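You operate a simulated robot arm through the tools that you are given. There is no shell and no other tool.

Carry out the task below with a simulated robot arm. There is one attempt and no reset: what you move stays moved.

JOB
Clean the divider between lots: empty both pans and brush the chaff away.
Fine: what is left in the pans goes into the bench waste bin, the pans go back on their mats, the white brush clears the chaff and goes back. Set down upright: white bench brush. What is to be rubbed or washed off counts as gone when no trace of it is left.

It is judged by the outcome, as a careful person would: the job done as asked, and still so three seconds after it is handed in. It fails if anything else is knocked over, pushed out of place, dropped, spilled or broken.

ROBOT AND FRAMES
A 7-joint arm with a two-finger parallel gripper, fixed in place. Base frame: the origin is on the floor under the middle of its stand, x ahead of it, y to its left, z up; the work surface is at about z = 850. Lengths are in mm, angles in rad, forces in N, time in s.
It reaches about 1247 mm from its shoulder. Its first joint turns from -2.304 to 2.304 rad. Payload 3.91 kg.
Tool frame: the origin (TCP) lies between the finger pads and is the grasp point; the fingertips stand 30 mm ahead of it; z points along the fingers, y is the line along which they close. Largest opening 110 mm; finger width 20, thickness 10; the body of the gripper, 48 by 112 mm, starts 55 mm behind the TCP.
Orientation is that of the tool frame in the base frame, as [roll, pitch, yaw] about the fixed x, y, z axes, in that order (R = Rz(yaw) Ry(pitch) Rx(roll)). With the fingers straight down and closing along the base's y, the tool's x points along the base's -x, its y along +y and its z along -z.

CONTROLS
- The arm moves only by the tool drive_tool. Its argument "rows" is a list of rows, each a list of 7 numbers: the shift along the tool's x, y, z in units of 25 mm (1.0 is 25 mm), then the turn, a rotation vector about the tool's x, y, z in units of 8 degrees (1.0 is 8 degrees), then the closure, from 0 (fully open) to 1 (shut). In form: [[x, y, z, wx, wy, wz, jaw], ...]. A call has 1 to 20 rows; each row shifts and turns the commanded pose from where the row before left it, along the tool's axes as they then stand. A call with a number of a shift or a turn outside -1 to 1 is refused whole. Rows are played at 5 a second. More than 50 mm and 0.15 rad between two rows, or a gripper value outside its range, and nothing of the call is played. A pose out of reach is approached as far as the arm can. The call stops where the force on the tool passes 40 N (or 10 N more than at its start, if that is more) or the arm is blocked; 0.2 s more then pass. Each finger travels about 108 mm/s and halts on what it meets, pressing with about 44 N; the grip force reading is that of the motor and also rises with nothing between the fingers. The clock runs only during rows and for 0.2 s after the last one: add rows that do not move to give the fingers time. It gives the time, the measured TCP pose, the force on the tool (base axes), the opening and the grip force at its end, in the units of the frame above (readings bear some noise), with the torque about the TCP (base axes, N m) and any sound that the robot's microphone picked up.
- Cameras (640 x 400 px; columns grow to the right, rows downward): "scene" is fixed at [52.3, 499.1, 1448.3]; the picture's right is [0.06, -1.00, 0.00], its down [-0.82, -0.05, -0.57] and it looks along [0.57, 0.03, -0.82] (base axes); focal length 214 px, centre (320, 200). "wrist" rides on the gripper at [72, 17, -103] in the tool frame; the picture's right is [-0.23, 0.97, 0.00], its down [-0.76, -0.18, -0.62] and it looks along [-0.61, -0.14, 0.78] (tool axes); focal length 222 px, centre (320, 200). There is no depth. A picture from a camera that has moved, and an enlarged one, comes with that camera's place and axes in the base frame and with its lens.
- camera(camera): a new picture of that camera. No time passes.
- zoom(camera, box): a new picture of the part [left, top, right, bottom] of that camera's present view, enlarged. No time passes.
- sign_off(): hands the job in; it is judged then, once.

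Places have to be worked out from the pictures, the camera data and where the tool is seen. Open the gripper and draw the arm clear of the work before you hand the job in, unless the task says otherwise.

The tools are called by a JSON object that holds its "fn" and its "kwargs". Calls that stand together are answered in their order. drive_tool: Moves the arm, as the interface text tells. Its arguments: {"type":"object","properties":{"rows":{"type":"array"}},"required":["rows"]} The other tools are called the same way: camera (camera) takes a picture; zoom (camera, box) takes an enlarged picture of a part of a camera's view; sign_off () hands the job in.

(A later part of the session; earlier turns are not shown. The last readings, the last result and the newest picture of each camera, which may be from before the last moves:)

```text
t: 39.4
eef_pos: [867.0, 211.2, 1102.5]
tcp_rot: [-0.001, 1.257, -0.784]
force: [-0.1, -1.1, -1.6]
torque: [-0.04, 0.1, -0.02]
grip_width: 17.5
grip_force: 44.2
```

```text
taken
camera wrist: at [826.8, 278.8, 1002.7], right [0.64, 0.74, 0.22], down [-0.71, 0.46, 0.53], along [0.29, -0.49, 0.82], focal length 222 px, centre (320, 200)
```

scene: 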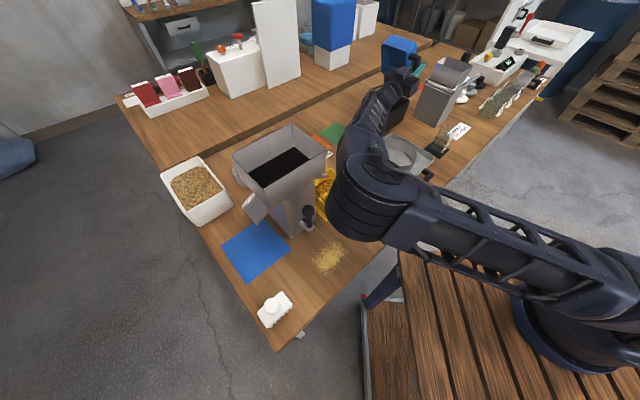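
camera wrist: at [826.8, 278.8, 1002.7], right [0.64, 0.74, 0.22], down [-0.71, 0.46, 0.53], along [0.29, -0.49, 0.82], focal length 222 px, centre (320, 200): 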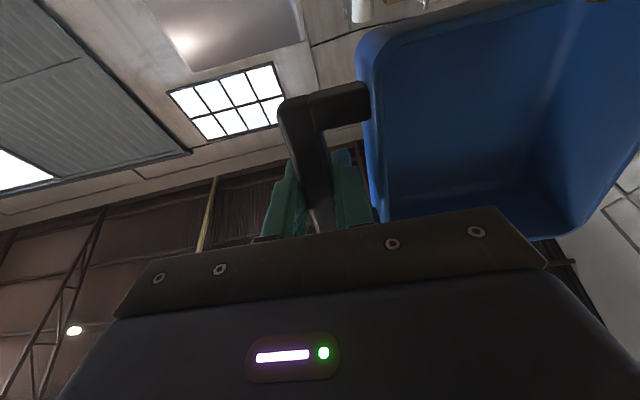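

The pan now reads empty. I'll check the bin and the bench around it before tipping back.

{"fn": "zoom", "kwargs": {"camera": "scene", "box": [300, 20, 500, 220]}}

{"fn": "zoom", "kwargs": {"camera": "wrist", "box": [340, 0, 640, 240]}}

```text
2.00 times, centred on (400, 120) of scene
camera zoom: at [52.3, 499.1, 1448.3], right [0.06, -1.0, 0.0], down [-0.82, -0.05, -0.57], along [0.57, 0.03, -0.82], focal length 429 px, centre (160, 360)
```

zoom: 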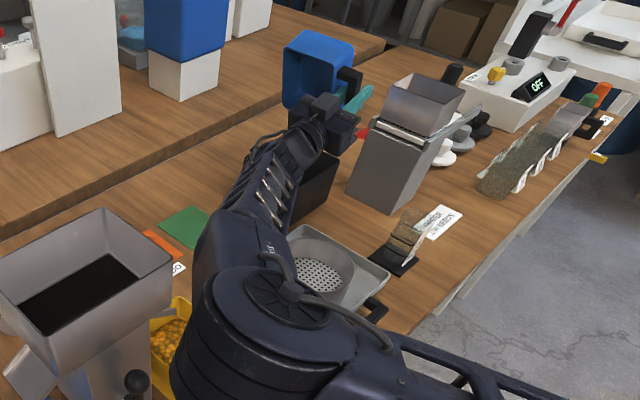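

```text
1.67 times, centred on (490, 120) of wrist
camera zoom: at [826.8, 278.8, 1002.7], right [0.64, 0.74, 0.22], down [-0.71, 0.46, 0.53], along [0.29, -0.49, 0.82], focal length 370 px, centre (37, 333)
```

zoom: 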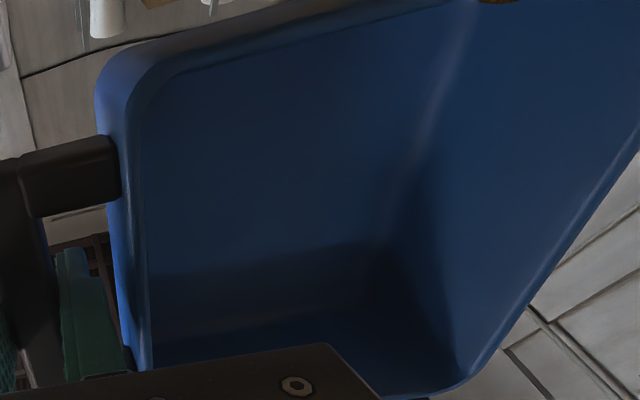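

The pan looks empty except for a possible trace near its far corner at the edge of view. I'll tip a further 16° while rising about 30 mm to keep the wrist camera clear of the bin, then hold for a moment.

{"fn": "drive_tool", "kwargs": {"rows": [[-0.297, 0, -0.008, 0, -0.5, 0, 1], [-0.297, 0, -0.008, 0, -0.5, 0, 1], [-0.297, 0, -0.008, 0, -0.5, 0, 1], [-0.297, 0, -0.008, 0, -0.5, 0, 1], [0, 0, 0, 0, 0, 0, 1], [0, 0, 0, 0, 0, 0, 1], [0, 0, 0, 0, 0, 0, 1]]}}

{"fn": "camera", "kwargs": {"camera": "wrist"}}

{"fn": "camera", "kwargs": {"camera": "scene"}}

```text
t: 41.0
eef_pos: [858.6, 220.6, 1128.4]
tcp_rot: [0.001, 0.978, -0.786]
force: [0.1, -0.8, -1.8]
torque: [-0.07, 0.07, 0.0]
grip_width: 17.5
grip_force: 44.6
```

```text
taken
camera wrist: at [840.0, 266.7, 1011.9], right [0.6, 0.78, 0.19], down [-0.79, 0.54, 0.28], along [0.12, -0.32, 0.94], focal length 222 px, centre (320, 200)
```

wrist: 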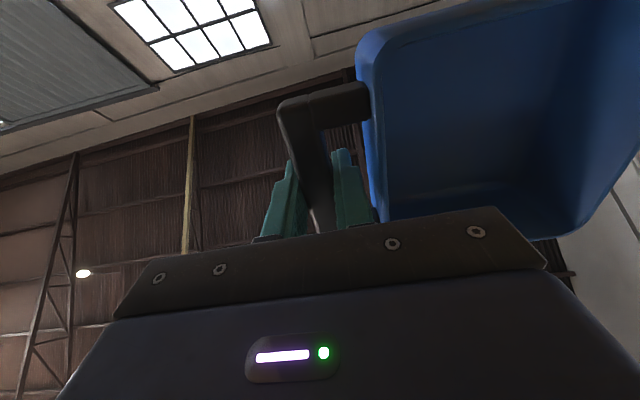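

```text
taken
```

scene: 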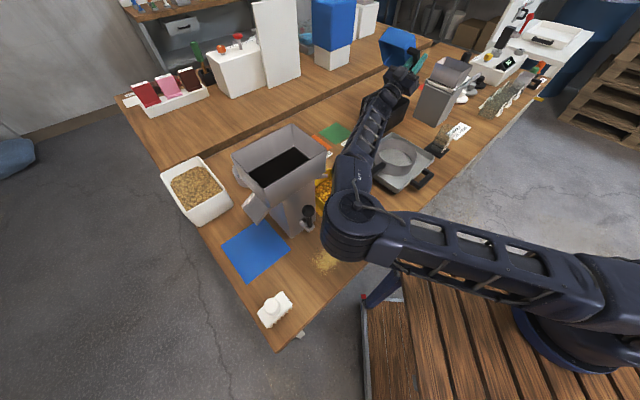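

The pan is clean inside. The elbow has swung low over the front of the bench but touches nothing, so I'll tip the pan back the way it came, in stages.

{"fn": "drive_tool", "kwargs": {"rows": [[0, 0, 0, 0, 0.3, 0, 1], [0, 0, 0, 0, 0.7, 0, 1], [0, 0, 0, 0, 1, 0, 1], [0.048, 0, 0.293, 0, 1, 0, 1], [0.048, 0, 0.293, 0, 1, 0, 1], [0.048, 0, 0.293, 0, 1, 0, 1], [0, 0, 0, 0, 0, 0, 1]]}}

{"fn": "camera", "kwargs": {"camera": "scene"}}

```text
t: 42.6
eef_pos: [872.9, 203.3, 1128.0]
tcp_rot: [3.14, 1.466, 2.355]
force: [0.0, 1.2, -1.5]
torque: [-0.05, 0.1, 0.0]
grip_width: 17.3
grip_force: 44.0
```

```text
taken
```

scene: 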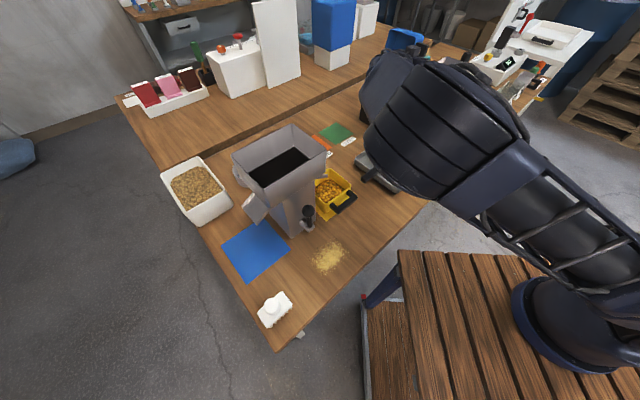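

The elbow is rising again. I'll bring the pan the remaining 84° back to level.

{"fn": "drive_tool", "kwargs": {"rows": [[0.048, 0, 0.25, 0, 1, 0, 1], [0.048, 0, 0.25, 0, 1, 0, 1], [0.048, 0, 0.25, 0, 1, 0, 1], [0.048, 0, 0.2, 0, 1, 0, 1], [0.048, 0, 0.2, 0, 1, 0, 1], [0.048, 0, 0.15, 0, 1, 0, 1], [0.048, 0, 0.1, 0, 1, 0, 1], [0.048, 0, 0, 0, 1, 0, 1], [0.048, 0, 0, 0, 1, 0, 1], [0.048, 0, 0, 0, 1, 0, 1], [0.02, 0, 0, 0, 0.5, 0, 1], [0, 0, -0.5, 0, 0, 0, 1], [0, 0, -1, 0, 0, 0, 1], [0, 0, -1, 0, 0, 0, 1], [0, 0, -0.5, 0, 0, 0, 1], [0, 0, 0, 0, 0, 0, 1]]}}

{"fn": "camera", "kwargs": {"camera": "scene"}}

{"fn": "camera", "kwargs": {"camera": "wrist"}}

```text
t: 46.0
eef_pos: [890.1, 188.5, 1181.4]
tcp_rot: [3.141, 0.001, 2.356]
force: [0.1, -0.1, -1.7]
torque: [-0.07, 0.07, -0.03]
grip_width: 17.4
grip_force: 44.1
```

```text
taken
```

scene: 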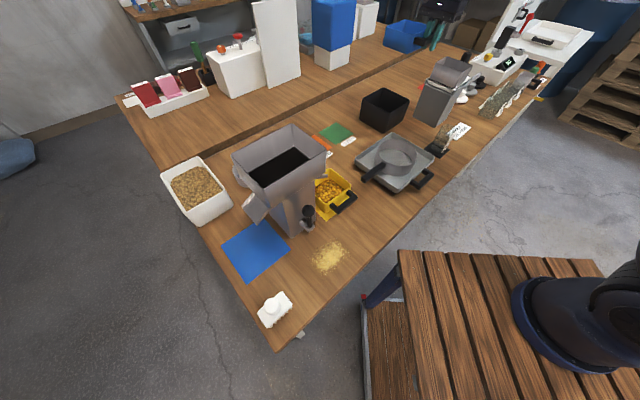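

```text
taken
camera wrist: at [851.2, 253.3, 1285.8], right [0.85, 0.53, 0.0], down [0.41, -0.66, 0.62], along [0.33, -0.53, -0.78], focal length 222 px, centre (320, 200)
```

wrist: 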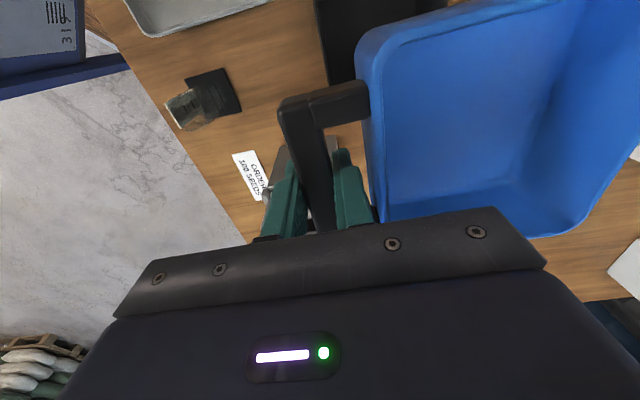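

The blue pan is empty and level. I'll check the bench around the bin for spilled seed before carrying it back.

{"fn": "zoom", "kwargs": {"camera": "scene", "box": [340, 70, 460, 150]}}

```text
5.00 times, centred on (400, 110) of scene
camera zoom: at [52.3, 499.1, 1448.3], right [0.06, -1.0, 0.0], down [-0.82, -0.05, -0.57], along [0.57, 0.03, -0.82], focal length 1072 px, centre (-80, 650)
```

zoom: 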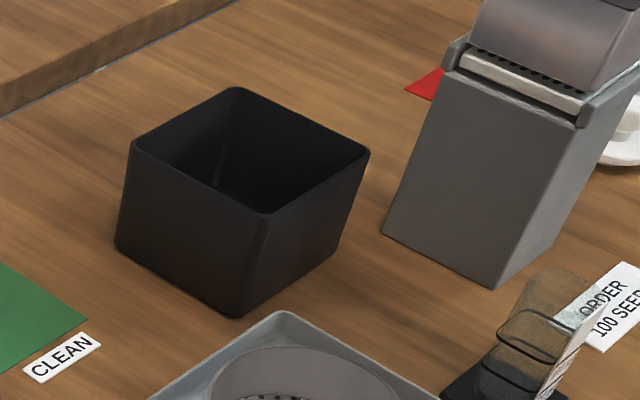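

No seed lies outside the bin and nothing nearby has moved. I'll carry the empty pan back along the same high path.

{"fn": "drive_tool", "kwargs": {"rows": [[0.4, -0.07, -0.35, 0, 0, 0, 1], [0.7, -0.122, -0.35, 0, 0, 0, 1], [0.95, -0.166, -0.35, 0, 0, 0, 1], [0.95, -0.166, -0.35, 0, 0, 0, 1], [0.95, -0.166, 0, 0, 0, 0, 1], [0.95, -0.166, 0, 0, 0, 0, 1], [0.95, -0.166, 0, 0, 0, 0, 1], [0.95, -0.166, 0, 0, 0, 0, 1], [0.95, -0.166, 0, 0, 0, 0, 1], [0.95, -0.166, 0, 0, 0, 0, 1], [0.95, -0.166, 0, 0, 0, 0, 1], [0.95, -0.166, 0, 0, 0, 0, 1], [0.95, -0.166, 0, 0, 0, 0, 1], [0.95, -0.166, 0, 0, 0, 0, 1], [0.95, -0.166, 0, 0, 0, 0, 1], [0.95, -0.166, 0, 0, 0, 0, 1], [0.95, -0.166, 0, 0, 0, 0, 1], [0.95, -0.166, 0, 0, 0, 0, 1], [0.95, -0.166, 0, 0, 0, 0, 1], [0.5, -0.087, 0, 0, 0, 0, 1]]}}

{"fn": "drive_tool", "kwargs": {"rows": [[0.6, -0.105, 0, 0, 0, 0, 1], [0.9, -0.157, 0, 0, 0, 0, 1], [0.95, -0.166, 0, 0, 0, 0, 1], [0.95, -0.166, 0, 0, 0, 0, 1], [0.95, -0.166, 0, 0, 0, 0, 1], [0.95, -0.166, 0, 0, 0, 0, 1], [0.95, -0.166, 0, 0, 0, 0, 1], [0.95, -0.166, 0, 0, 0, 0, 1], [0.95, -0.166, 0, 0, 0, 0, 1], [0.95, -0.166, 0, 0, 0, 0, 1], [0.95, -0.166, 0, 0, 0, 0, 1], [0.95, -0.166, 0, 0, 0, 0, 1], [0.95, -0.166, 0, 0, 0, 0, 1], [0.95, -0.166, 0, 0, 0, 0, 1], [0.95, -0.166, 0, 0, 0, 0, 1], [0.95, -0.166, 0, 0, 0, 0, 1], [0.8, -0.14, 0, 0, 0, 0, 1], [0.5, -0.087, 0, 0, 0, 0, 1], [0, 0, 0, 0, 0, 0, 1]]}}

{"fn": "camera", "kwargs": {"camera": "scene"}}

{"fn": "camera", "kwargs": {"camera": "wrist"}}

```text
t: 50.2
eef_pos: [520.2, 446.9, 1214.1]
tcp_rot: [-3.14, 0.001, 2.357]
force: [-0.1, -0.5, -2.1]
torque: [-0.09, 0.1, 0.01]
grip_width: 17.3
grip_force: 43.8
```

```text
t: 54.2
eef_pos: [183.6, 683.7, 1216.8]
tcp_rot: [-3.14, -0.002, 2.358]
force: [-0.8, 0.8, -0.9]
torque: [-0.09, 0.11, 0.06]
grip_width: 17.4
grip_force: 44.2
```

```text
taken
```

scene: 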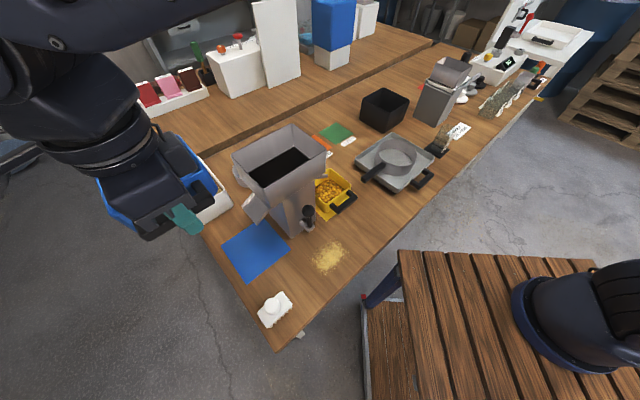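

```text
taken
camera wrist: at [146.2, 748.7, 1321.3], right [0.85, 0.53, 0.0], down [0.41, -0.66, 0.62], along [0.33, -0.53, -0.78], focal length 222 px, centre (320, 200)
```

wrist: 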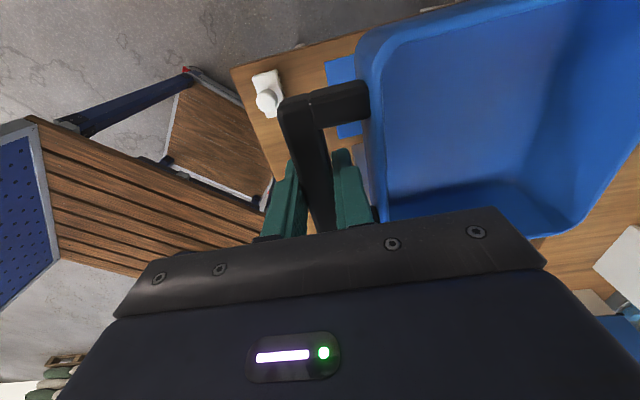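

I'm back over the blue mat's left side and the pan is level. I'll descend to about z≈940 and re-measure.

{"fn": "drive_tool", "kwargs": {"rows": [[0, 0, 0.5, 0, 0, 0, 1], [0, 0, 0.9, 0, 0, 0, 1], [0, 0, 0.95, 0, 0, 0, 1], [0, 0, 0.95, 0, 0, 0, 1], [0, 0, 0.95, 0, 0, 0, 1], [0, 0, 0.95, 0, 0, 0, 1], [0, 0, 0.95, 0, 0, 0, 1], [0, 0, 0.95, 0, 0, 0, 1], [0, 0, 0.95, 0, 0, 0, 1], [0, 0, 0.95, 0, 0, 0, 1], [0, 0, 0.95, 0, 0, 0, 1], [0, 0, 0.7, 0, 0, 0, 1], [0, 0, 0.35, 0, 0, 0, 1], [0, 0, 0, 0, 0, 0, 1], [0, 0, 0, 0, 0, 0, 1]]}}

{"fn": "camera", "kwargs": {"camera": "scene"}}

{"fn": "camera", "kwargs": {"camera": "wrist"}}

```text
t: 57.4
eef_pos: [184.5, 682.3, 940.2]
tcp_rot: [3.142, -0.002, 2.355]
force: [0.3, 0.2, -0.9]
torque: [-0.09, 0.14, -0.01]
grip_width: 17.5
grip_force: 43.7
```

```text
taken
```

scene: 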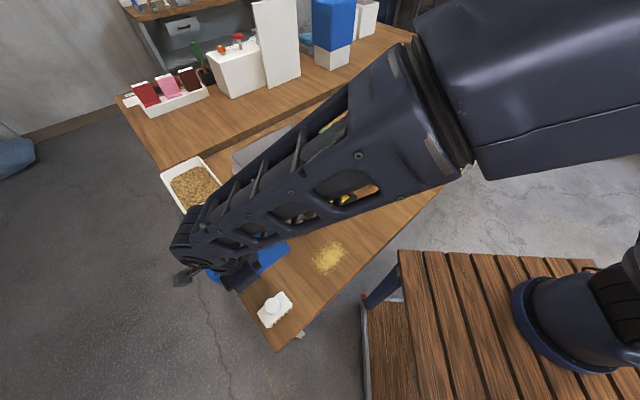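

```text
taken
camera wrist: at [147.0, 746.8, 1044.8], right [0.85, 0.53, 0.0], down [0.41, -0.66, 0.62], along [0.33, -0.53, -0.78], focal length 222 px, centre (320, 200)
```

wrist: 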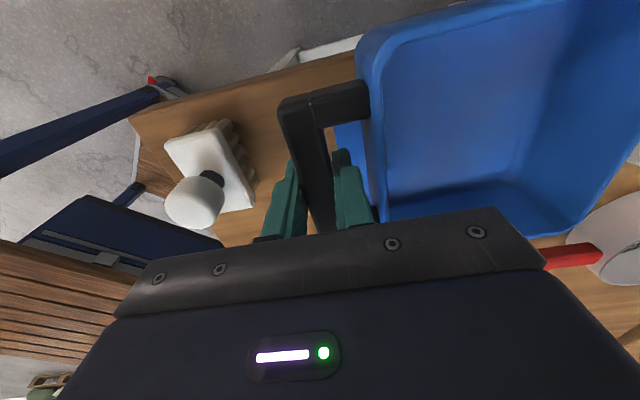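

I'm 35 mm above the sliding height. I'll go down to z≈905, slide 61 mm back under the chute, and check the pan against the mat before setting it down.

{"fn": "drive_tool", "kwargs": {"rows": [[0, 0.038, 0.5, 0, 0, 0, 1], [0, 0.038, 0.5, 0, 0, 0, 1], [0, 0, 0.4, 0, 0, 0, 1], [0, 0, 0, 0, 0, 0, 1], [-0.3, 0, 0, 0, 0, 0, 1], [-0.6, 0, 0, 0, 0, 0, 1], [-0.66, 0, 0, 0, 0, 0, 1], [-0.6, 0, 0, 0, 0, 0, 1], [-0.3, 0, 0, 0, 0, 0, 1], [0, 0, 0, 0, 0, 0, 1], [0, 0, 0, 0, 0, 0, 1]]}}

{"fn": "camera", "kwargs": {"camera": "wrist"}}

{"fn": "zoom", "kwargs": {"camera": "scene", "box": [200, 200, 320, 300]}}

```text
t: 59.8
eef_pos: [228.3, 642.4, 905.0]
tcp_rot: [-3.141, -0.001, 2.356]
force: [0.5, -0.7, -1.6]
torque: [-0.09, 0.06, 0.0]
grip_width: 17.4
grip_force: 43.7
```

```text
taken
camera wrist: at [190.8, 706.6, 1010.1], right [0.85, 0.53, 0.0], down [0.41, -0.66, 0.62], along [0.33, -0.53, -0.78], focal length 222 px, centre (320, 200)
```

wrist: 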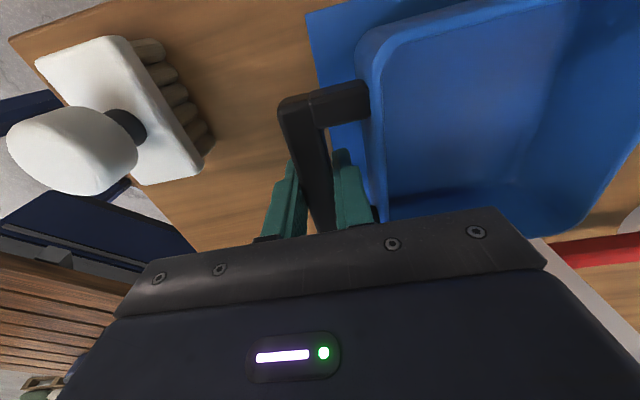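

```text
4.00 times, centred on (260, 250) of scene
camera zoom: at [52.3, 499.1, 1448.3], right [0.06, -1.0, 0.0], down [-0.82, -0.05, -0.57], along [0.57, 0.03, -0.82], focal length 858 px, centre (560, 0)
```

zoom: 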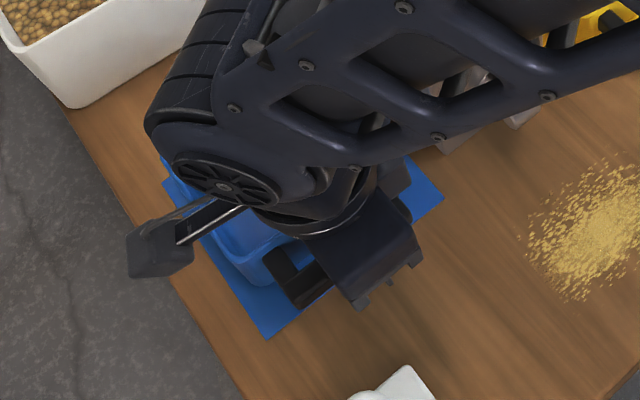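

The view matches the one right after lifting, so the pan is over its original spot. I'll lower it 14 mm gently and read the force.

{"fn": "drive_tool", "kwargs": {"rows": [[0, 0, 0.2, 0, 0, 0, 1], [0, 0, 0.2, 0, 0, 0, 1], [0, 0, 0.16, 0, 0, 0, 1], [0, 0, 0, 0, 0, 0, 1]]}}

```text
t: 60.8
eef_pos: [228.2, 640.5, 891.8]
tcp_rot: [-3.141, -0.001, 2.355]
force: [0.6, 0.2, -1.6]
torque: [-0.11, 0.08, -0.03]
grip_width: 17.4
grip_force: 44.4
```

The weight is still carried at z≈891.8, so the pan is not down yet. I'll continue in 1 to 1.5 mm steps.

{"fn": "drive_tool", "kwargs": {"rows": [[0, 0, 0.05, 0, 0, 0, 1], [0, 0, 0.05, 0, 0, 0, 1], [0, 0, 0.03, 0, 0, 0, 1], [0, 0, 0, 0, 0, 0, 1]]}}

```text
t: 61.8
eef_pos: [228.2, 641.1, 889.9]
tcp_rot: [3.14, -0.002, 2.356]
force: [-5.7, -4.2, 21.2]
torque: [-0.02, -0.36, -0.1]
grip_width: 17.6
grip_force: 43.9
```

The pan is down; contact reads 21 N. I'll ease off 1 mm and open the fingers to 30 mm.

{"fn": "drive_tool", "kwargs": {"rows": [[0, 0, -0.04, 0, 0, 0, 1], [0, 0, 0, 0, 0, 0, 1], [0, 0, 0, 0, 0, 0, 0.9], [0, 0, 0, 0, 0, 0, 0.8], [0, 0, 0, 0, 0, 0, 0.727], [0, 0, 0, 0, 0, 0, 0.727]]}}

{"fn": "zoom", "kwargs": {"camera": "wrist", "box": [240, 80, 400, 210]}}

```text
t: 63.2
eef_pos: [228.7, 639.7, 890.0]
tcp_rot: [-3.141, -0.001, 2.357]
force: [0.2, 0.7, 0.5]
torque: [0.03, -0.01, 0.01]
grip_width: 30.1
grip_force: 0.0
```

```text
3.08 times, centred on (320, 145) of wrist
camera zoom: at [190.9, 705.2, 993.9], right [0.85, 0.53, 0.0], down [0.41, -0.66, 0.62], along [0.33, -0.53, -0.78], focal length 684 px, centre (320, 369)
```

zoom: 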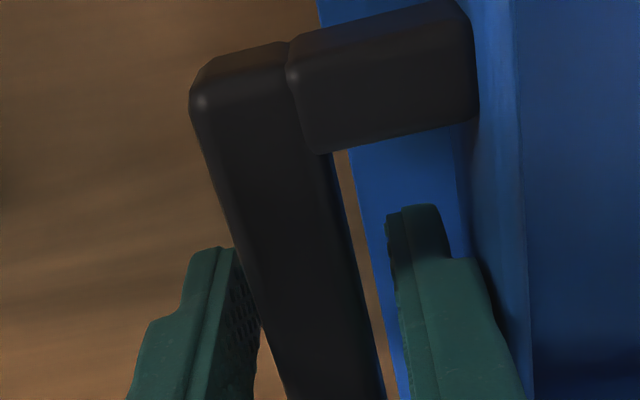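

The blue pan is back where it was and released. I'll rise above hopper height and cross to above the yellow pan's handle.

{"fn": "drive_tool", "kwargs": {"rows": [[0, 0, -0.3, 0, 0, 0, 0.727], [0, 0, -0.6, 0, 0, 0, 0.727], [0, 0, -0.95, 0, 0, 0, 0.727], [0, 0, -0.95, 0, 0, 0, 0.727], [0, 0, -0.95, 0, 0, 0, 0.727], [0, 0, -0.95, 0, 0, 0, 0.727], [0, 0, -0.95, 0, 0, 0, 0.727], [0, 0, -0.95, 0, 0, 0, 0.727], [0, 0, -0.95, 0, 0, 0, 0.727], [0, 0, -0.95, 0, 0, 0, 0.727], [0, 0, -0.7, 0, 0, 0, 0.727], [-0.4, 0, 0, 0, 0, 0, 0.727], [-0.8, 0, 0, 0, 0, 0, 0.727], [-1, 0, 0, 0, 0, 0, 0.727], [-1, 0, 0, 0, 0, 0, 0.727], [-1, 0, 0, 0, 0, 0, 0.727], [-1, 0, 0, 0, 0, 0, 0.727], [-1, 0, 0, 0, 0, 0, 0.727], [-0.5, 0, 0, 0, 0, 0, 0.727], [0, 0, 0, 0, 0, 0, 0.727]]}}

{"fn": "camera", "kwargs": {"camera": "scene"}}

{"fn": "camera", "kwargs": {"camera": "wrist"}}

```text
t: 67.4
eef_pos: [347.9, 520.8, 1120.5]
tcp_rot: [3.14, -0.001, 2.356]
force: [0.5, 0.2, -0.5]
torque: [0.01, -0.01, -0.01]
grip_width: 30.0
grip_force: 0.1
```

```text
taken
```

scene: 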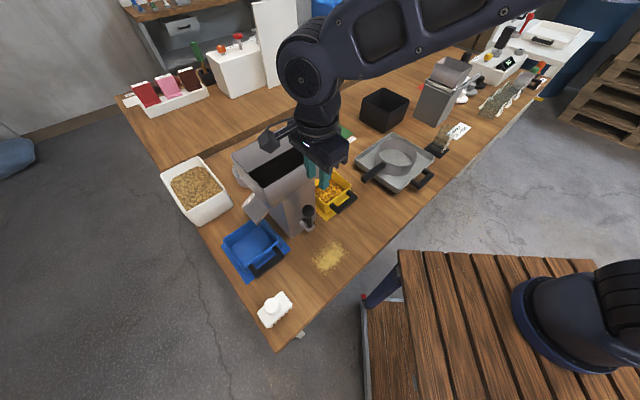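

```text
taken
camera wrist: at [309.7, 586.3, 1225.1], right [0.85, 0.53, 0.0], down [0.41, -0.67, 0.62], along [0.33, -0.53, -0.78], focal length 222 px, centre (320, 200)
```

wrist: 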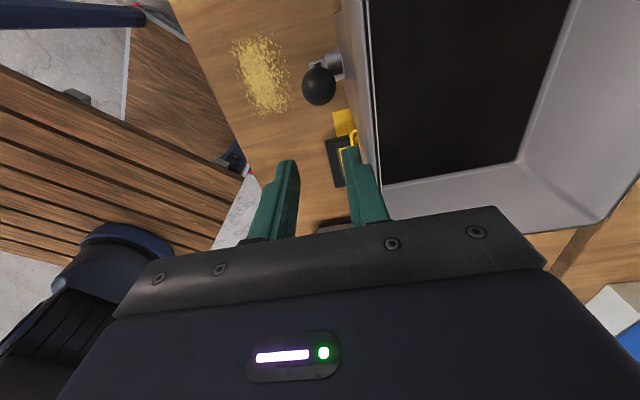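

I'll check the returned blue pan on its mat while it's visible.

{"fn": "zoom", "kwargs": {"camera": "scene", "box": [210, 190, 330, 290]}}

{"fn": "zoom", "kwargs": {"camera": "scene", "box": [300, 130, 440, 230]}}

```text
4.00 times, centred on (270, 240) of scene
camera zoom: at [52.3, 499.1, 1448.3], right [0.06, -1.0, 0.0], down [-0.82, -0.05, -0.57], along [0.57, 0.03, -0.82], focal length 858 px, centre (520, 40)
```

zoom: 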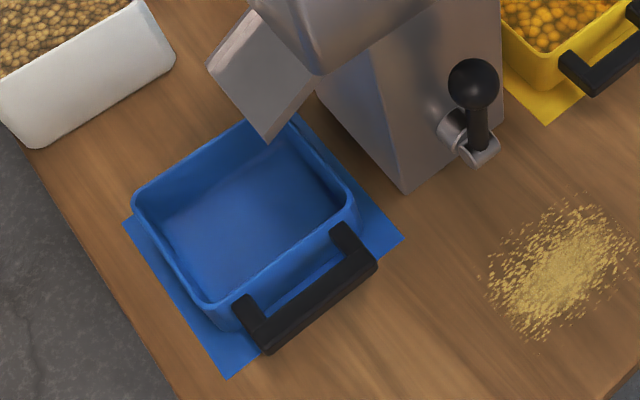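

```text
4.00 times, centred on (370, 180) of scene
camera zoom: at [52.3, 499.1, 1448.3], right [0.06, -1.0, 0.0], down [-0.82, -0.05, -0.57], along [0.57, 0.03, -0.82], focal length 858 px, centre (120, 280)
```

zoom: 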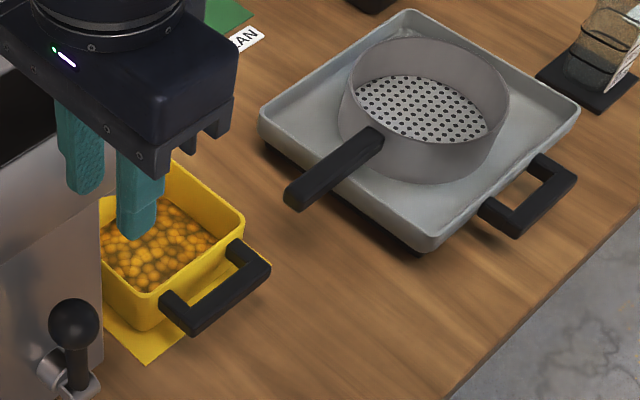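

The blue pan is back squarely on its mat. I'll move on 120 mm to stand above the yellow handle and look down.

{"fn": "drive_tool", "kwargs": {"rows": [[-0.5, 0, 0, 0, 0, 0, 0.727], [-0.9, 0, 0, 0, 0, 0, 0.727], [-1, 0, 0, 0, 0, 0, 0.727], [-1, 0, 0, 0, 0, 0, 0.727], [-0.9, 0, 0, 0, 0, 0, 0.727], [-0.5, 0, 0, 0, 0, 0, 0.727], [0, 0, 0.8, 0, 0, 0, 0.727], [0, 0, 0.8, 0, 0, 0, 0.727], [0, 0, 0.8, 0, 0, 0, 0.727], [0, 0, 0.6, 0, 0, 0, 0.727], [0, 0, 0, 0, 0, 0, 0.727]]}}

{"fn": "camera", "kwargs": {"camera": "wrist"}}

{"fn": "zoom", "kwargs": {"camera": "wrist", "box": [240, 0, 480, 200]}}

{"fn": "camera", "kwargs": {"camera": "scene"}}

```text
t: 69.8
eef_pos: [433.3, 439.6, 1045.3]
tcp_rot: [-3.141, -0.001, 2.357]
force: [-0.3, -0.6, 0.2]
torque: [-0.02, -0.01, 0.0]
grip_width: 29.8
grip_force: 0.0
```

```text
taken
camera wrist: at [395.4, 503.9, 1150.1], right [0.85, 0.53, 0.0], down [0.41, -0.66, 0.62], along [0.33, -0.53, -0.78], focal length 222 px, centre (320, 200)
```

wrist: 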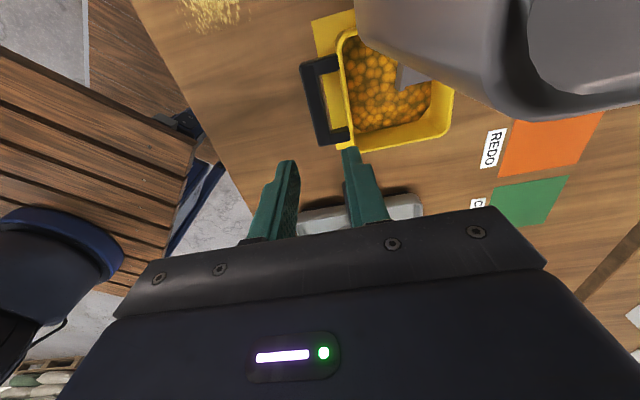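

```text
2.00 times, centred on (360, 100) of wrist
camera zoom: at [395.4, 503.9, 1150.1], right [0.85, 0.53, 0.0], down [0.41, -0.66, 0.62], along [0.33, -0.53, -0.78], focal length 444 px, centre (240, 400)
```

zoom: 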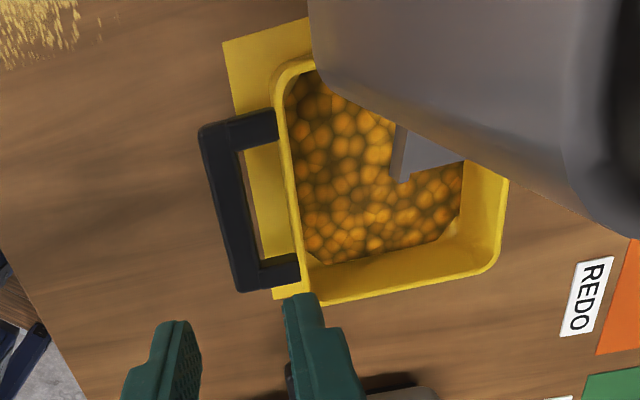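

```text
taken
```

scene: 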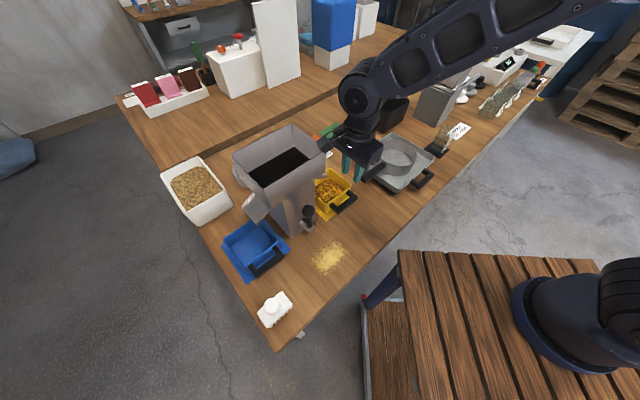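

The wrist camera would pass very close to the hopper front with this yaw, so I'll go up and turn the gripper 180°. That puts the camera on the free side, and it will also point up when tipping.

{"fn": "drive_tool", "kwargs": {"rows": [[0, 0, -0.5, 0, 0, 0, 0.727], [0, 0, -0.9, 0, 0, 0, 0.727], [0, 0, -1, 0, 0, 0, 0.727], [0, 0, -1, 0, 0, 0, 0.727], [0, 0, -0.8, 0, 0, 0, 0.727], [0, 0, 0, 0, 0, -0.5, 0.727], [0, 0, 0, 0, 0, -1, 0.727], [0, 0, 0, 0, 0, -1, 0.727], [0, 0, 0, 0, 0, -1, 0.727], [0, 0, 0, 0, 0, -1, 0.727], [0, 0, 0, 0, 0, -1, 0.727], [0, 0, 0, 0, 0, -1, 0.727], [0, 0, 0, 0, 0, -1, 0.727], [0, 0, 0, 0, 0, -1, 0.727], [0, 0, 0, 0, 0, -1, 0.727], [0, 0, 0, 0, 0, -1, 0.727], [0, 0, 0, 0, 0, -1, 0.727], [0, 0, 0, 0, 0, 0, 0.727]]}}

{"fn": "camera", "kwargs": {"camera": "scene"}}

```text
t: 73.6
eef_pos: [432.8, 436.3, 1149.5]
tcp_rot: [-3.141, 0.0, -2.321]
force: [0.2, 0.0, -0.8]
torque: [-0.03, 0.0, 0.02]
grip_width: 30.0
grip_force: 0.1
```

```text
taken
```

scene: 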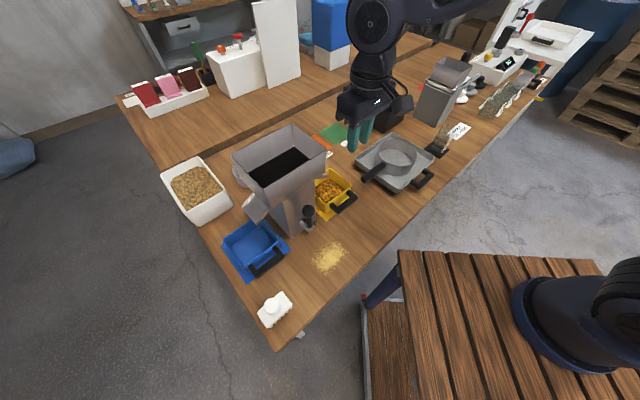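

The turn is going smoothly with 88° left. I'll finish it and look down at the yellow handle.

{"fn": "drive_tool", "kwargs": {"rows": [[0, 0, 0, 0, 0, -1, 0.727], [0, 0, 0, 0, 0, -1, 0.727], [0, 0, 0, 0, 0, -1, 0.727], [0, 0, 0, 0, 0, -1, 0.727], [0, 0, 0, 0, 0, -1, 0.727], [0, 0, 0, 0, 0, -1, 0.727], [0, 0, 0, 0, 0, -1, 0.727], [0, 0, 0, 0, 0, -1, 0.727], [0, 0, 0, 0, 0, -1, 0.727], [0, 0, 0, 0, 0, -1, 0.727], [0, 0, 0, 0, 0, -1, 0.727], [0, 0, 0, 0, 0, 0, 0.727]]}}

{"fn": "camera", "kwargs": {"camera": "scene"}}

{"fn": "camera", "kwargs": {"camera": "wrist"}}

```text
t: 76.2
eef_pos: [432.4, 436.0, 1150.8]
tcp_rot: [-3.141, 0.001, -0.784]
force: [0.2, 0.1, -0.4]
torque: [0.0, -0.03, 0.0]
grip_width: 29.9
grip_force: 0.1
```

```text
taken
```

scene: 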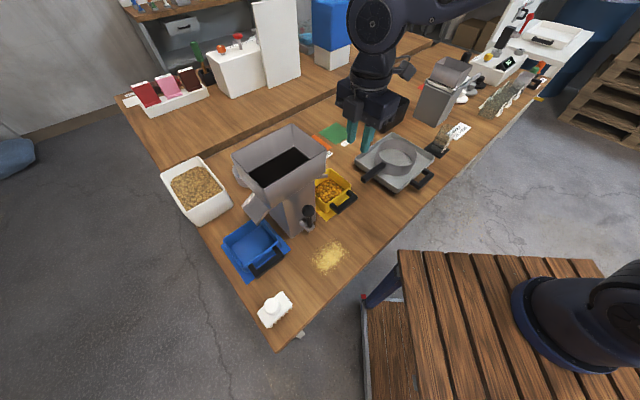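

```text
taken
camera wrist: at [472.3, 375.0, 1255.0], right [-0.85, -0.53, 0.0], down [-0.41, 0.66, 0.62], along [-0.33, 0.53, -0.78], focal length 222 px, centre (320, 200)
```

wrist: 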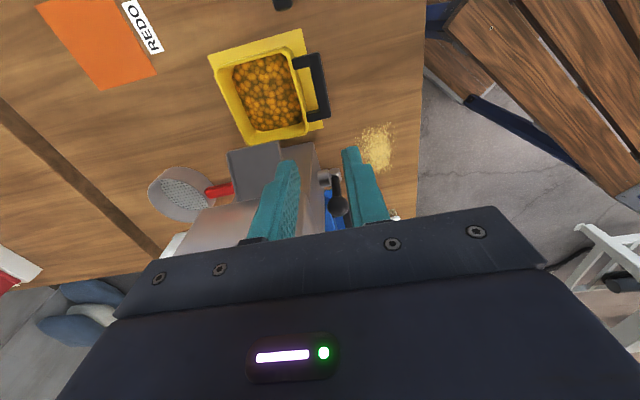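

The handle lies right under the tool and the camera is now on the clear side. I'll go down to z≈955, biased 7 mm away from the hopper, and check the alignment.

{"fn": "drive_tool", "kwargs": {"rows": [[0.15, -0.04, 0.5, 0, 0, 0, 0.727], [0.15, -0.04, 0.9, 0, 0, 0, 0.727], [0, 0, 0.95, 0, 0, 0, 0.727], [0, 0, 0.95, 0, 0, 0, 0.727], [0, 0, 0.95, 0, 0, 0, 0.727], [0, 0, 0.95, 0, 0, 0, 0.727], [0, 0, 0.95, 0, 0, 0, 0.727], [0, 0, 0.9, 0, 0, 0, 0.727], [0, 0, 0.75, 0, 0, 0, 0.727], [0, 0, 0, 0, 0, 0, 0.727]]}}

{"fn": "camera", "kwargs": {"camera": "wrist"}}

{"fn": "zoom", "kwargs": {"camera": "wrist", "box": [240, 80, 400, 210]}}

{"fn": "zoom", "kwargs": {"camera": "scene", "box": [240, 80, 420, 230]}}

```text
t: 78.4
eef_pos: [440.2, 433.0, 957.7]
tcp_rot: [3.141, 0.0, -0.787]
force: [-0.1, 0.3, -1.1]
torque: [-0.02, -0.02, 0.0]
grip_width: 29.9
grip_force: 0.1
```

```text
taken
camera wrist: at [480.9, 370.7, 1061.3], right [-0.85, -0.53, 0.0], down [-0.41, 0.66, 0.62], along [-0.33, 0.53, -0.78], focal length 222 px, centre (320, 200)
```

wrist: 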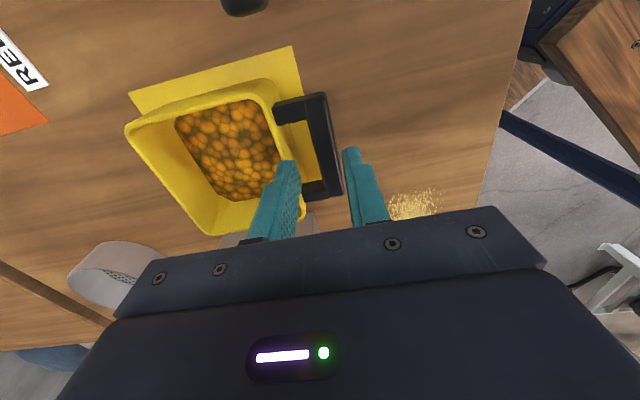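

```text
3.08 times, centred on (320, 145) of wrist
camera zoom: at [480.9, 370.7, 1061.3], right [-0.85, -0.53, 0.0], down [-0.41, 0.66, 0.62], along [-0.33, 0.53, -0.78], focal length 684 px, centre (320, 369)
```

zoom: 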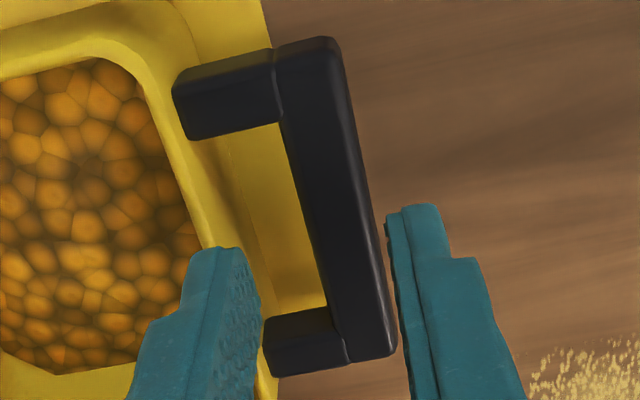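

```text
2.67 times, centred on (330, 155) of scene
camera zoom: at [52.3, 499.1, 1448.3], right [0.06, -1.0, 0.0], down [-0.82, -0.05, -0.57], along [0.57, 0.03, -0.82], focal length 572 px, centre (293, 320)
```

zoom: 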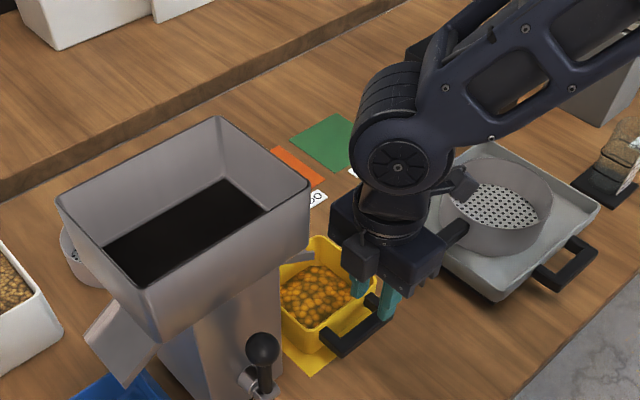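

The bar lies between the fingers, about 2 mm off centre. I'll trim that and go down 67 mm around it.

{"fn": "drive_tool", "kwargs": {"rows": [[0, 0.06, 0.6, 0, 0, 0, 0.727], [0, 0, 0.6, 0, 0, 0, 0.727], [0, 0, 0.6, 0, 0, 0, 0.727], [0, 0, 0.55, 0, 0, 0, 0.727], [0, 0, 0.33, 0, 0, 0, 0.727], [0, 0, 0, 0, 0, 0, 0.727]]}}

{"fn": "zoom", "kwargs": {"camera": "wrist", "box": [240, 80, 400, 210]}}

```text
t: 79.4
eef_pos: [442.0, 434.4, 905.9]
tcp_rot: [-3.133, -0.001, -0.785]
force: [-1.8, -2.2, 20.0]
torque: [0.39, -0.4, -0.01]
grip_width: 28.7
grip_force: 0.1
stopped in row 4: the force on the tool passed its limit at 62 N (the readings are from after the stop); the commanded pose is now the measured one
```

```text
3.08 times, centred on (320, 145) of wrist
camera zoom: at [481.2, 372.6, 1009.6], right [-0.85, -0.53, -0.01], down [-0.42, 0.66, 0.63], along [-0.32, 0.54, -0.78], focal length 684 px, centre (320, 369)
```

zoom: 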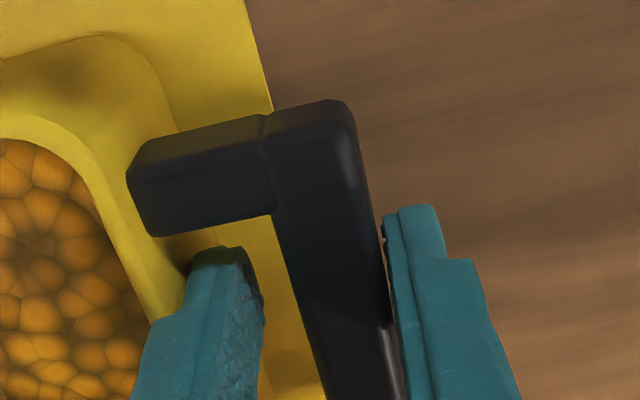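

The pan-side finger's shoulder touched the pan rim. The tool is about 3.5 mm too far toward the pan relative to the bar. I'll back straight up and check that the pan has not moved.

{"fn": "drive_tool", "kwargs": {"rows": [[0, 0, -0.4, 0, 0, 0, 0.727], [0, 0, -0.8, 0, 0, 0, 0.727], [0, 0, -0.8, 0, 0, 0, 0.727], [0, 0, 0, 0, 0, 0, 0.727]]}}

{"fn": "camera", "kwargs": {"camera": "wrist"}}

{"fn": "zoom", "kwargs": {"camera": "wrist", "box": [240, 80, 400, 210]}}

{"fn": "zoom", "kwargs": {"camera": "scene", "box": [240, 80, 420, 230]}}

```text
t: 80.4
eef_pos: [441.9, 434.8, 953.7]
tcp_rot: [-3.136, 0.0, -0.786]
force: [-0.6, -0.7, 0.9]
torque: [0.03, 0.02, 0.0]
grip_width: 30.0
grip_force: 0.0
```

```text
taken
camera wrist: at [481.5, 372.8, 1058.3], right [-0.85, -0.53, -0.01], down [-0.41, 0.66, 0.62], along [-0.32, 0.53, -0.78], focal length 222 px, centre (320, 200)
```

wrist: 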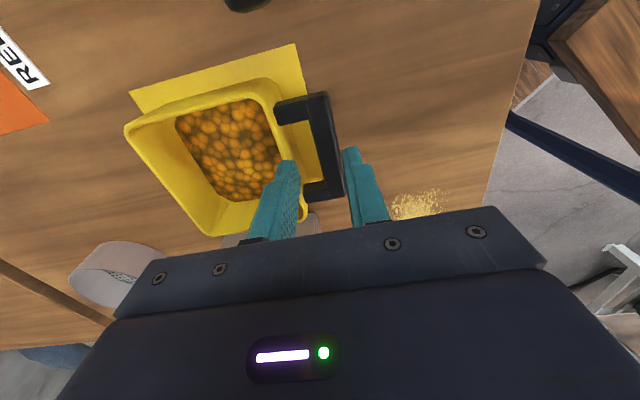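

```text
3.08 times, centred on (320, 145) of wrist
camera zoom: at [481.5, 372.8, 1058.3], right [-0.85, -0.53, -0.01], down [-0.41, 0.66, 0.62], along [-0.32, 0.53, -0.78], focal length 684 px, centre (320, 369)
```

zoom: 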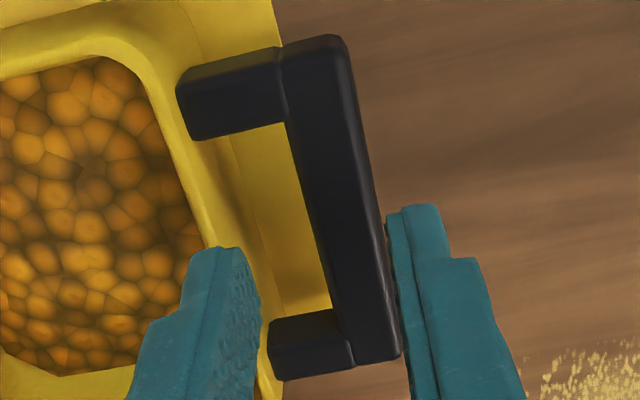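

```text
2.67 times, centred on (330, 155) of scene
camera zoom: at [52.3, 499.1, 1448.3], right [0.06, -1.0, 0.0], down [-0.82, -0.05, -0.57], along [0.57, 0.03, -0.82], focal length 572 px, centre (293, 320)
```

zoom: 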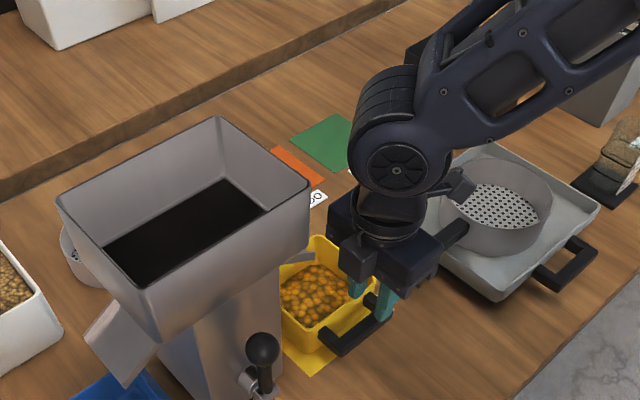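

The pan has not moved. I'll shift 4.5 mm toward the front, narrow the opening to 26 mm, remove the slight tilt, and go down only to z≈915 to check again.

{"fn": "drive_tool", "kwargs": {"rows": [[0, 0.18, 0, -0.04, 0, 0, 0.764], [0, 0, 0, 0, 0, 0, 0.764], [0, 0, 0.6, 0, 0, 0, 0.764], [0, 0, 0.6, 0, 0, 0, 0.764], [0, 0, 0.35, 0, 0, 0, 0.764], [0, 0, 0, 0, 0, 0, 0.764]]}}

{"fn": "zoom", "kwargs": {"camera": "wrist", "box": [240, 80, 400, 210]}}

```text
t: 81.8
eef_pos: [436.5, 431.5, 913.8]
tcp_rot: [-3.139, 0.001, -0.789]
force: [-0.7, -0.7, 0.6]
torque: [0.03, -0.02, 0.0]
grip_width: 26.1
grip_force: 0.1
```

```text
3.08 times, centred on (320, 145) of wrist
camera zoom: at [477.4, 369.8, 1018.0], right [-0.85, -0.53, 0.0], down [-0.41, 0.66, 0.62], along [-0.33, 0.53, -0.78], focal length 684 px, centre (320, 369)
```

zoom: 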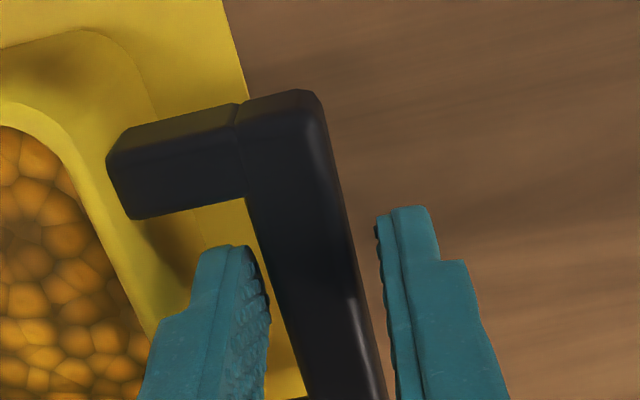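

At this height the bar appears about 2.5 mm toward the pan from centre. I'll correct by 2.2 mm and continue down to z≈889.

{"fn": "drive_tool", "kwargs": {"rows": [[0, -0.09, 0, 0, 0, 0, 0.764], [0, 0, 0.3, 0, 0, 0, 0.764], [0, 0, 0.3, 0, 0, 0, 0.764], [0, 0, 0.2, 0, 0, 0, 0.764], [0, 0, 0.16, 0, 0, 0, 0.764], [0, 0, 0, 0, 0, 0, 0.764]]}}

{"fn": "zoom", "kwargs": {"camera": "wrist", "box": [240, 80, 400, 210]}}

```text
t: 83.2
eef_pos: [438.9, 432.6, 890.8]
tcp_rot: [-3.14, 0.0, -0.787]
force: [-0.1, 0.6, -0.4]
torque: [0.0, 0.02, 0.03]
grip_width: 26.0
grip_force: 0.1
```

```text
3.08 times, centred on (320, 145) of wrist
camera zoom: at [480.0, 370.6, 995.3], right [-0.85, -0.53, 0.0], down [-0.41, 0.66, 0.62], along [-0.33, 0.53, -0.78], focal length 684 px, centre (320, 369)
```

zoom: 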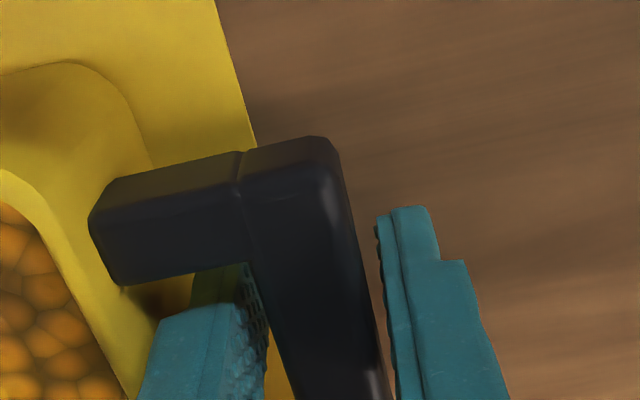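

The fingers straddle the yellow bar with no contact force. I'll close the grip and lift 15 mm.

{"fn": "drive_tool", "kwargs": {"rows": [[0, 0, 0, 0, 0, 0, 0.9], [0, 0, 0, 0, 0, 0, 1], [0, 0, 0, 0, 0, 0, 1], [0, 0, 0, 0, 0, 0, 1]]}}

{"fn": "drive_tool", "kwargs": {"rows": [[0, 0, -0.2, 0, 0, 0, 1], [0, 0, -0.2, 0, 0, 0, 1], [0, 0, -0.2, 0, 0, 0, 1], [0, 0, 0, 0, 0, 0, 1], [0, 0, 0, 0, 0, 0, 1]]}}

{"fn": "camera", "kwargs": {"camera": "wrist"}}

{"fn": "zoom", "kwargs": {"camera": "scene", "box": [240, 80, 420, 230]}}

```text
t: 84.2
eef_pos: [440.5, 433.0, 890.3]
tcp_rot: [-3.139, -0.001, -0.786]
force: [-0.5, 1.1, -1.0]
torque: [-0.03, -0.02, 0.04]
grip_width: 17.8
grip_force: 43.6
```

```text
t: 85.4
eef_pos: [440.3, 432.5, 907.1]
tcp_rot: [-3.139, 0.002, -0.788]
force: [0.4, 0.1, -2.1]
torque: [-0.1, 0.08, 0.01]
grip_width: 17.5
grip_force: 44.3
```

```text
taken
camera wrist: at [480.0, 369.8, 1010.7], right [-0.85, -0.53, 0.0], down [-0.41, 0.66, 0.62], along [-0.33, 0.53, -0.78], focal length 222 px, centre (320, 200)
```

wrist: 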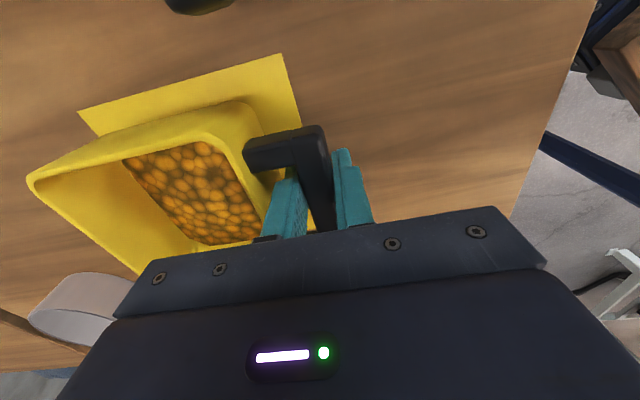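

```text
2.67 times, centred on (330, 155) of scene
camera zoom: at [52.3, 499.1, 1448.3], right [0.06, -1.0, 0.0], down [-0.82, -0.05, -0.57], along [0.57, 0.03, -0.82], focal length 572 px, centre (293, 320)
```

zoom: 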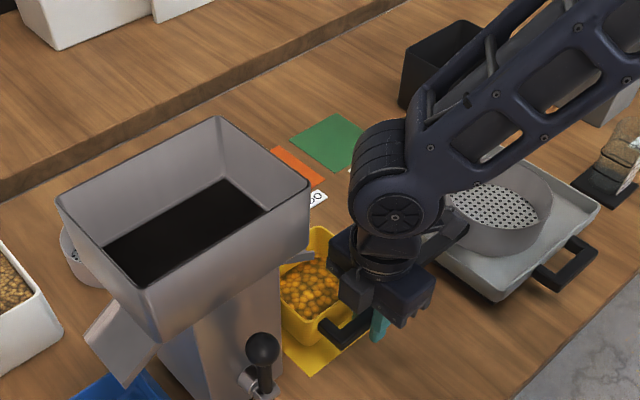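

The yellow pan lifted level at about 2 N. The sieve's handle is close on its right, so I'll draw this pan straight out to the front, 135 mm, at low height before raising it clear of the chute.

{"fn": "drive_tool", "kwargs": {"rows": [[0, 0.3, 0, 0, 0, 0, 1], [0, 0.6, 0, 0, 0, 0, 1], [0, 0.75, 0, 0, 0, 0, 1], [0, 0.75, 0, 0, 0, 0, 1], [0, 0.75, 0, 0, 0, 0, 1], [0, 0.75, 0, 0, 0, 0, 1], [0, 0.75, 0, 0, 0, 0, 1], [0, 0.5, 0, 0, 0, 0, 1], [0, 0.25, 0, 0, 0, 0, 1], [0, 0, 0, 0, 0, 0, 1]]}}

{"fn": "camera", "kwargs": {"camera": "scene"}}

{"fn": "camera", "kwargs": {"camera": "wrist"}}

```text
t: 87.6
eef_pos: [343.3, 338.2, 904.8]
tcp_rot: [-3.139, 0.001, -0.787]
force: [-0.3, 0.2, -1.0]
torque: [-0.14, 0.1, 0.01]
grip_width: 17.7
grip_force: 44.0
```

```text
taken
```

scene: 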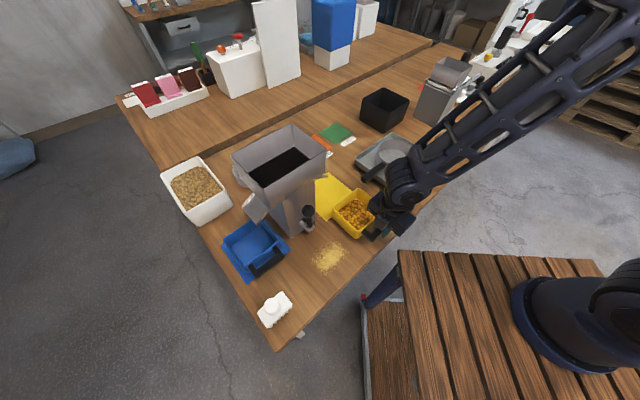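

```text
taken
camera wrist: at [384.7, 276.0, 1009.2], right [-0.85, -0.53, 0.0], down [-0.41, 0.66, 0.62], along [-0.33, 0.53, -0.78], focal length 222 px, centre (320, 200)
```

wrist: 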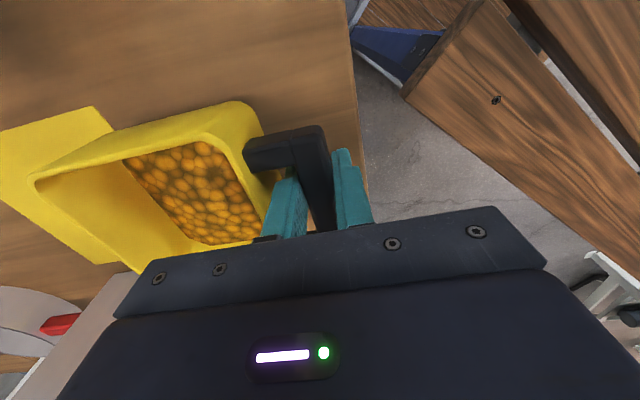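

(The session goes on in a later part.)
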